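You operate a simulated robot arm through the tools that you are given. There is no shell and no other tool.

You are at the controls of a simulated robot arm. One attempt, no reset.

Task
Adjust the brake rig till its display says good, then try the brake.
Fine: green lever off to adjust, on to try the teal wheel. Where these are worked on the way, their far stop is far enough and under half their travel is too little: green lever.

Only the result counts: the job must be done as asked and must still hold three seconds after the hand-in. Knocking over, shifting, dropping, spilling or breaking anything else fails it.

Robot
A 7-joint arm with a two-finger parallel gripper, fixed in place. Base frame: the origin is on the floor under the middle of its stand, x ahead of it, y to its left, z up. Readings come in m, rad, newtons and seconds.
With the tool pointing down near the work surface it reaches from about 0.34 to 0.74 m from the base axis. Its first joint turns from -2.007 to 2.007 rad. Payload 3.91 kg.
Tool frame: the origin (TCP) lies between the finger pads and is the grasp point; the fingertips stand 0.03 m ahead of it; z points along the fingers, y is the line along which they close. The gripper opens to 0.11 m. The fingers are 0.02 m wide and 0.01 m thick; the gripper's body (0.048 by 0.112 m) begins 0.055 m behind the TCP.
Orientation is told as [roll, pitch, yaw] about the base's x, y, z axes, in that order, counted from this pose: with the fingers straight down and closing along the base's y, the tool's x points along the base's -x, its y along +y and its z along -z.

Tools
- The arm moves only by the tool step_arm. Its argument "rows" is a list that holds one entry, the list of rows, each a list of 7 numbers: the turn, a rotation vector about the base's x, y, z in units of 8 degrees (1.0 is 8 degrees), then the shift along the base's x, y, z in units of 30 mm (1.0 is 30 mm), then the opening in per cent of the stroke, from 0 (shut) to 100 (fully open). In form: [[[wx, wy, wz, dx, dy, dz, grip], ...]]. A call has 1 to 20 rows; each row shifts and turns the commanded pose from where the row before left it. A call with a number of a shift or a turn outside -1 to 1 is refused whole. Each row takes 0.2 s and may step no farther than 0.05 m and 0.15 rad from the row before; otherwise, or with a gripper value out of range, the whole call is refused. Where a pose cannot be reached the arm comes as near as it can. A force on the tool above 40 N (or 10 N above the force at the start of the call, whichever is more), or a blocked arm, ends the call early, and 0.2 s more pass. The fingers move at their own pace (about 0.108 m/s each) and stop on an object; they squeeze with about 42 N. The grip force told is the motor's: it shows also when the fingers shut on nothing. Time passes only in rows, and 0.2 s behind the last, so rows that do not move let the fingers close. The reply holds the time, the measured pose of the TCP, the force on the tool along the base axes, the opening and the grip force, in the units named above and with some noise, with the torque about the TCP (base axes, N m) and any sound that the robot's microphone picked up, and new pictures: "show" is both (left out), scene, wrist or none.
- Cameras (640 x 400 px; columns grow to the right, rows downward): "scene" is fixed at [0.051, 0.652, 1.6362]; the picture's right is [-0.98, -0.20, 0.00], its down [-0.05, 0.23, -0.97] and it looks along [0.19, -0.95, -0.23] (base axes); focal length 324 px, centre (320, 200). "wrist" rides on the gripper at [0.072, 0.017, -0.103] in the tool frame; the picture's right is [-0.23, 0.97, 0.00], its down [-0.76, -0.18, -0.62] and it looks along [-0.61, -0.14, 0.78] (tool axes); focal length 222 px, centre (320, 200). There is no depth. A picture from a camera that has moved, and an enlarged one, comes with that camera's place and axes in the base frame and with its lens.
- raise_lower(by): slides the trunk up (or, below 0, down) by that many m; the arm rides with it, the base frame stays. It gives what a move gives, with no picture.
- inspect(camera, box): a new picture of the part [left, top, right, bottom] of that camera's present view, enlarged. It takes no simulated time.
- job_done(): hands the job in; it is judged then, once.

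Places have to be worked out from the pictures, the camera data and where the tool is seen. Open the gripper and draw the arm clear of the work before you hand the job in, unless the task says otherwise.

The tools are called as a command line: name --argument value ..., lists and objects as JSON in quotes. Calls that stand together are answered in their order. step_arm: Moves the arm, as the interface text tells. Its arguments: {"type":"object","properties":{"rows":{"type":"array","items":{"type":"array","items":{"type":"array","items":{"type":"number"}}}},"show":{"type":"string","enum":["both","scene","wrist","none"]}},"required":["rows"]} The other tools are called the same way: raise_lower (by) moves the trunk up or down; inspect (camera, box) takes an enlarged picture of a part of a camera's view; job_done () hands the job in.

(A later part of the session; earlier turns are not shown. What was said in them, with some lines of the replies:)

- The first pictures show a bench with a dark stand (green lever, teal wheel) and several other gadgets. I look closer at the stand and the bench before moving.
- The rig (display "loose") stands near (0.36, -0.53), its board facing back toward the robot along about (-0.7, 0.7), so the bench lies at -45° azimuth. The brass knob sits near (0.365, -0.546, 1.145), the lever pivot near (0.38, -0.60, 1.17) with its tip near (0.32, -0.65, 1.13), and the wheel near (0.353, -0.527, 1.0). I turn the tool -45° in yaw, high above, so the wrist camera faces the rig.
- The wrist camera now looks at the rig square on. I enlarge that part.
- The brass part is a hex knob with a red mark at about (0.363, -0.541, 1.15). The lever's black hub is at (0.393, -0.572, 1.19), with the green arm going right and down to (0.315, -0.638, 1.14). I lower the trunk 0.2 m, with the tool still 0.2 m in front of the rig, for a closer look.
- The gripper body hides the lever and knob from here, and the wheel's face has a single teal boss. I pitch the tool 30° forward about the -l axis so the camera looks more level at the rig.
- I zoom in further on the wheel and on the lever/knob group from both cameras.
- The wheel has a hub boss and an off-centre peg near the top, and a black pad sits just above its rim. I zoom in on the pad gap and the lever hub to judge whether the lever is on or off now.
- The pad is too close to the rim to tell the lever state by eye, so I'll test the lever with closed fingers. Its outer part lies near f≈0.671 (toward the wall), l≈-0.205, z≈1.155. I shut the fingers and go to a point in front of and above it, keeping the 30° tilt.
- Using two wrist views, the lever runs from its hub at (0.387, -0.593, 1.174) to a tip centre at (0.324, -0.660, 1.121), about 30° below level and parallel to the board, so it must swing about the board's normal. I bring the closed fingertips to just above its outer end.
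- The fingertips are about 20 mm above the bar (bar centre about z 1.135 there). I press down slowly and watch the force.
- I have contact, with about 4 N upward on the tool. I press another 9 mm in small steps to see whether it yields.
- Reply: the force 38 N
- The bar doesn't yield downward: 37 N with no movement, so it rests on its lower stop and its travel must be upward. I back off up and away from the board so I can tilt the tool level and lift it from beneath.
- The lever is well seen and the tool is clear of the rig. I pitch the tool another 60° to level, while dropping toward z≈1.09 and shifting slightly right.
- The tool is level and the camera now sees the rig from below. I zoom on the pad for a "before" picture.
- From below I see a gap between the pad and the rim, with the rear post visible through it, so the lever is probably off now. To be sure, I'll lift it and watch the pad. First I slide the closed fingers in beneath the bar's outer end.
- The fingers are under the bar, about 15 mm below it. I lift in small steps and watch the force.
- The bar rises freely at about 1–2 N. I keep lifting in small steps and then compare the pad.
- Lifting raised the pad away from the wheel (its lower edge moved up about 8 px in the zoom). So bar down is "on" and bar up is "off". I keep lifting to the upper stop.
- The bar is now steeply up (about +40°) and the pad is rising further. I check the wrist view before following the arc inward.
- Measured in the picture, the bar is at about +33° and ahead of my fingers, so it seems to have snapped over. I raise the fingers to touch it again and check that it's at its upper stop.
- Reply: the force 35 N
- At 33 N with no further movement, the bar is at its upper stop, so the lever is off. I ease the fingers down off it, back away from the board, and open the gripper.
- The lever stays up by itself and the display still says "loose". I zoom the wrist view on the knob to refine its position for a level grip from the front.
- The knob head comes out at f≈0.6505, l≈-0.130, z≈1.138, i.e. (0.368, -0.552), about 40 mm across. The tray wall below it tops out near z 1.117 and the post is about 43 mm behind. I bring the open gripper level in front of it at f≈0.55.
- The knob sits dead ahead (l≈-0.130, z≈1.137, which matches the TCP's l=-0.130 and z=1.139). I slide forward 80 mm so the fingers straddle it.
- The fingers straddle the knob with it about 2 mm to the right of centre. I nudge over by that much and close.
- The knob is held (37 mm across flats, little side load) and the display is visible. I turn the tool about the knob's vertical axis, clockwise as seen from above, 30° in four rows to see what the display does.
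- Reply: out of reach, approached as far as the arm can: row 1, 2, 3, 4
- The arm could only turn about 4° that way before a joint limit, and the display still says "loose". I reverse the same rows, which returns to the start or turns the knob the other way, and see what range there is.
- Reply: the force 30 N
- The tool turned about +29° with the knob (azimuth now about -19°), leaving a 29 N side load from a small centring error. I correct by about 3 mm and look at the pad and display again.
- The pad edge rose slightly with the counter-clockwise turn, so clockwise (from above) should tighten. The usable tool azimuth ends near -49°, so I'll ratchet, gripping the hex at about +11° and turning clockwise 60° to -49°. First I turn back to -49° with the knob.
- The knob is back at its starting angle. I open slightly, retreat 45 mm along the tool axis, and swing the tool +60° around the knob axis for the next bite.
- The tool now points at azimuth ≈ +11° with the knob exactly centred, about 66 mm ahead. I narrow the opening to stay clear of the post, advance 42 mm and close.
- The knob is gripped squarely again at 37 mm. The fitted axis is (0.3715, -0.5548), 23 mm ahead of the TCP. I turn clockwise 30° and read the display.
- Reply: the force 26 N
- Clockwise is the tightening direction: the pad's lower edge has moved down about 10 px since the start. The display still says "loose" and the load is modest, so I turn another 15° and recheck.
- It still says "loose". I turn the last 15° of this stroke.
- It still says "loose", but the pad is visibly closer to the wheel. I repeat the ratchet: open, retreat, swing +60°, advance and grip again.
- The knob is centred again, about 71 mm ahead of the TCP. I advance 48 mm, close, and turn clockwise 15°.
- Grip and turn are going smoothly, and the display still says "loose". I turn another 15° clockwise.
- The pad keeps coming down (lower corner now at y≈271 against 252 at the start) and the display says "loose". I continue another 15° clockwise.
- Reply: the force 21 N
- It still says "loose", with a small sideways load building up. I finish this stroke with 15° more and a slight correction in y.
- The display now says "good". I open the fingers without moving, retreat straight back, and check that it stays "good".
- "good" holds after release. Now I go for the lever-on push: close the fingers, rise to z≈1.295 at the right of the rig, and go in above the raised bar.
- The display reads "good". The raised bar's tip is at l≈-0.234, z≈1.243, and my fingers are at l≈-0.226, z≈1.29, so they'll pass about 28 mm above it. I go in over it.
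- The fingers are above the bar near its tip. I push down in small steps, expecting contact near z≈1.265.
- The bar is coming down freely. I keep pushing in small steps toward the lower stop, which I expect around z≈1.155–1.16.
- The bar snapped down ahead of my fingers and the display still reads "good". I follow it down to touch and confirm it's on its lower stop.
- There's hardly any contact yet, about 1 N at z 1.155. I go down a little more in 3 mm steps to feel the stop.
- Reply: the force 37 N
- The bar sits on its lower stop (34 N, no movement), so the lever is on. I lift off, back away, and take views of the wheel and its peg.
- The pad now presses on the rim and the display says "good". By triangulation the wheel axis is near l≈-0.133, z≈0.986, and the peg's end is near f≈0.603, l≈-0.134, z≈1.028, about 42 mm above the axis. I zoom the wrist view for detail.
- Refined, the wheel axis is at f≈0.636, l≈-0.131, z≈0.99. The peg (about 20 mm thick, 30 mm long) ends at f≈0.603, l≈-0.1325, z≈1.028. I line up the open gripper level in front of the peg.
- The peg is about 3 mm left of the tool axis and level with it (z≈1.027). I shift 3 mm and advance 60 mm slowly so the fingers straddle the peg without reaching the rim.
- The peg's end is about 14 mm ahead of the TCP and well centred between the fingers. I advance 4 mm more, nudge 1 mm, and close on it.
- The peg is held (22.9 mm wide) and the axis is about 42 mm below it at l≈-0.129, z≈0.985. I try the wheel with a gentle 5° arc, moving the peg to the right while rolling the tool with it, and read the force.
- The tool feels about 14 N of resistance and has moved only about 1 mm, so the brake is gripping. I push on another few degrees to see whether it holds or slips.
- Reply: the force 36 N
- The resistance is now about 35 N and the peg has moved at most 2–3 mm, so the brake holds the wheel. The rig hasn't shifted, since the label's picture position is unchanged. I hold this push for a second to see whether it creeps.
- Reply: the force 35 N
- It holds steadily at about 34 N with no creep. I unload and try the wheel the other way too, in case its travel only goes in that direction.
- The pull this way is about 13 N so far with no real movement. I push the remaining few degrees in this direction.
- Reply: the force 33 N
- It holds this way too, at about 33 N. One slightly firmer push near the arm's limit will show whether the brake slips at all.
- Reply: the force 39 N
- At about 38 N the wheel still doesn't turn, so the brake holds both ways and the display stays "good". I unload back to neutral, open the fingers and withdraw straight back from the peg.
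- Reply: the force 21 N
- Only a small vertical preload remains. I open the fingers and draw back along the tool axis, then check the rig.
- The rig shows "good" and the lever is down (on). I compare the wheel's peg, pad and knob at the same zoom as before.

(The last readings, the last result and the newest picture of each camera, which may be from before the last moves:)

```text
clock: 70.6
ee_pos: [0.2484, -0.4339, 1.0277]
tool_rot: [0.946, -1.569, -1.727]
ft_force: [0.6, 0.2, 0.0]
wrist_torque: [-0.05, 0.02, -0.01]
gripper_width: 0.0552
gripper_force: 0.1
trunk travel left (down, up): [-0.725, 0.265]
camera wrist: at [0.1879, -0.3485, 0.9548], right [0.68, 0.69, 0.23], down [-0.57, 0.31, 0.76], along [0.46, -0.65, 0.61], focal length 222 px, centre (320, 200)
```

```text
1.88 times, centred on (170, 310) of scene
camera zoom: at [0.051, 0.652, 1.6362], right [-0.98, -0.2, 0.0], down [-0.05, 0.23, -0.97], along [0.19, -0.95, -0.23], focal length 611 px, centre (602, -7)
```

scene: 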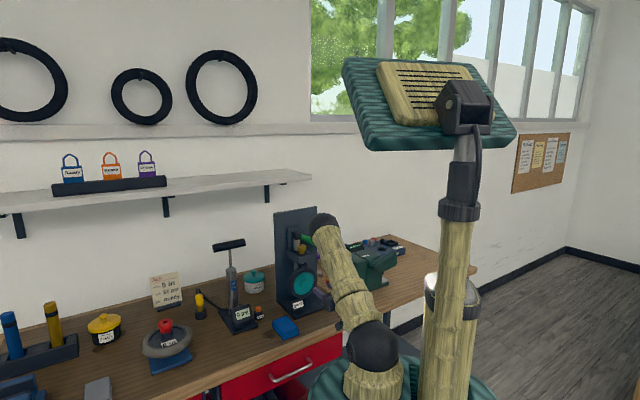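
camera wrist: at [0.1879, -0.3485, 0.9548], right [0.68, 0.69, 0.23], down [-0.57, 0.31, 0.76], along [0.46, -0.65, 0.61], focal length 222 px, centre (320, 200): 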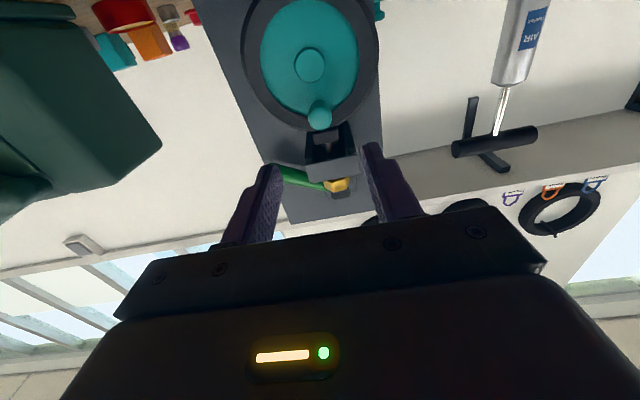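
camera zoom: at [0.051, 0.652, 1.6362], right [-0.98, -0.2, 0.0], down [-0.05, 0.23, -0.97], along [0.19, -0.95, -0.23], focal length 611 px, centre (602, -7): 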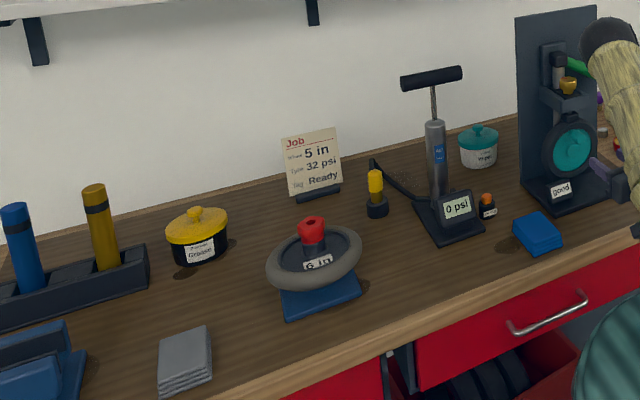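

The peg and wheel sit exactly where they were, the pad is pressing on the rim, and the other items on the bench look untouched. I draw the arm clear, back and up with the gripper open, before handing in.

step_arm --rows '[[[0, 0, 0, -0.6, 0.6, 0.2, 60], [0, 0, 0, -0.6, 0.6, 0.6, 80], [0, 0, 0, -0.3, 0.3, 1.0, 100], [0, 0, 0, 0, 0, 1.0, 100], [0, 0, 0, 0, 0, 1.0, 100], [0, 0, 0, 0, 0, 1.0, 100], [0, 0, 0, 0, 0, 0, 100], [0, 0, 0, 0, 0, 0, 100]]]' --show "both"

inspect --camera "scene" --box '[240, 190, 350, 320]'

```text
clock: 72.4
ee_pos: [0.2102, -0.4258, 1.1758]
tool_rot: [1.162, -1.569, -1.945]
ft_force: [-0.2, -0.4, -0.3]
wrist_torque: [-0.01, 0.03, 0.0]
gripper_width: 0.1102
gripper_force: 0.0
out of reach, approached as far as the arm can: row 1, 2, 3, 4
trunk travel left (down, up): [-0.725, 0.265]
camera wrist: at [0.1477, -0.3407, 1.1031], right [0.69, 0.69, 0.23], down [-0.57, 0.31, 0.76], along [0.46, -0.65, 0.61], focal length 222 px, centre (320, 200)
```

scene: 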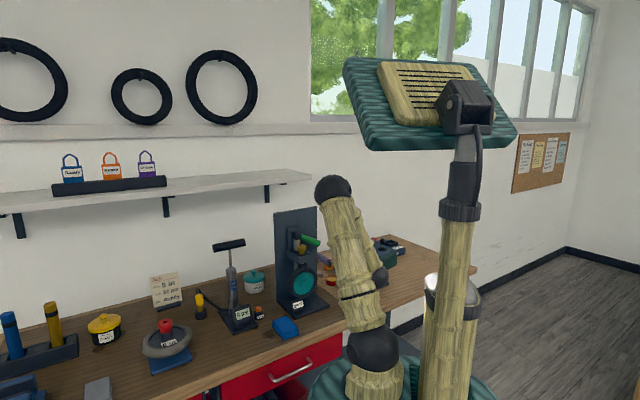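
wrist: 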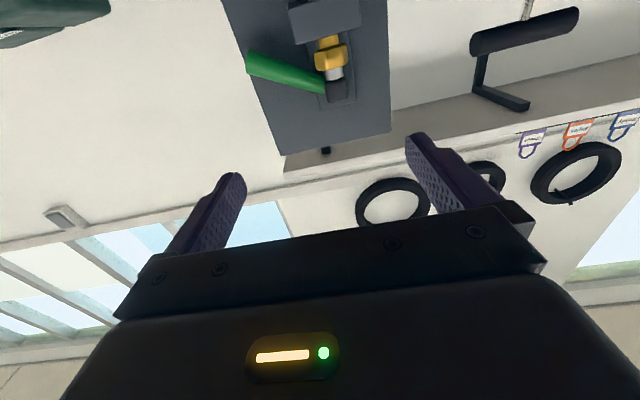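

```text
3.08 times, centred on (295, 255) of scene
camera zoom: at [0.051, 0.652, 1.6362], right [-0.98, -0.2, 0.0], down [-0.05, 0.23, -0.97], along [0.19, -0.95, -0.23], focal length 998 px, centre (397, 31)
```

zoom: 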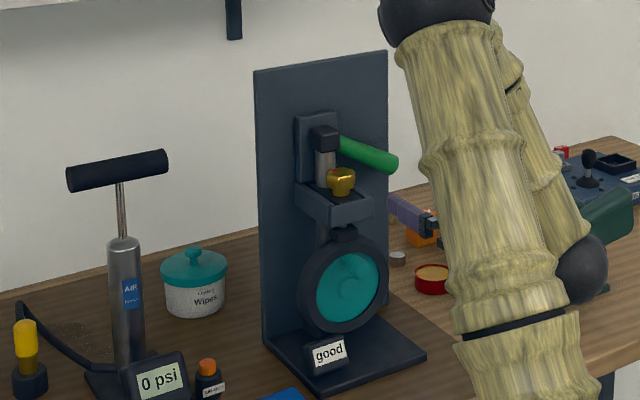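

The display reads "good", the lever is down on its stop, the wheel has been tried both ways and held, and the open gripper is well clear of the rig. I hand the job in.

job_done

```text
The job is handed in.
```

The brake rig's display reads "good", the green lever is on, and I've tried the brake by pushing the teal wheel. I've handed the job in, but I don't know how it was judged.

- **Lever:** it was on at the start, so I raised it to its upper stop (off) before adjusting. Afterwards I pushed it down to its lower stop (on) and felt it rest there.
- **Adjustment:** I turned the brass knob clockwise, seen from above, about 105–110° in total. The display changed from "loose" to "good" in the last 15° and stayed there after I let go.
- **Brake try:** with the lever on, I gripped the wheel's peg and pushed it one way with about 34 N and the other way with about 38 N. The wheel held both times and its peg ended where it began. I took that as trying the brake, since the task gave no angle or force for the wheel.

The other items on the bench look undisturbed, and I left the gripper open and clear of the rig.
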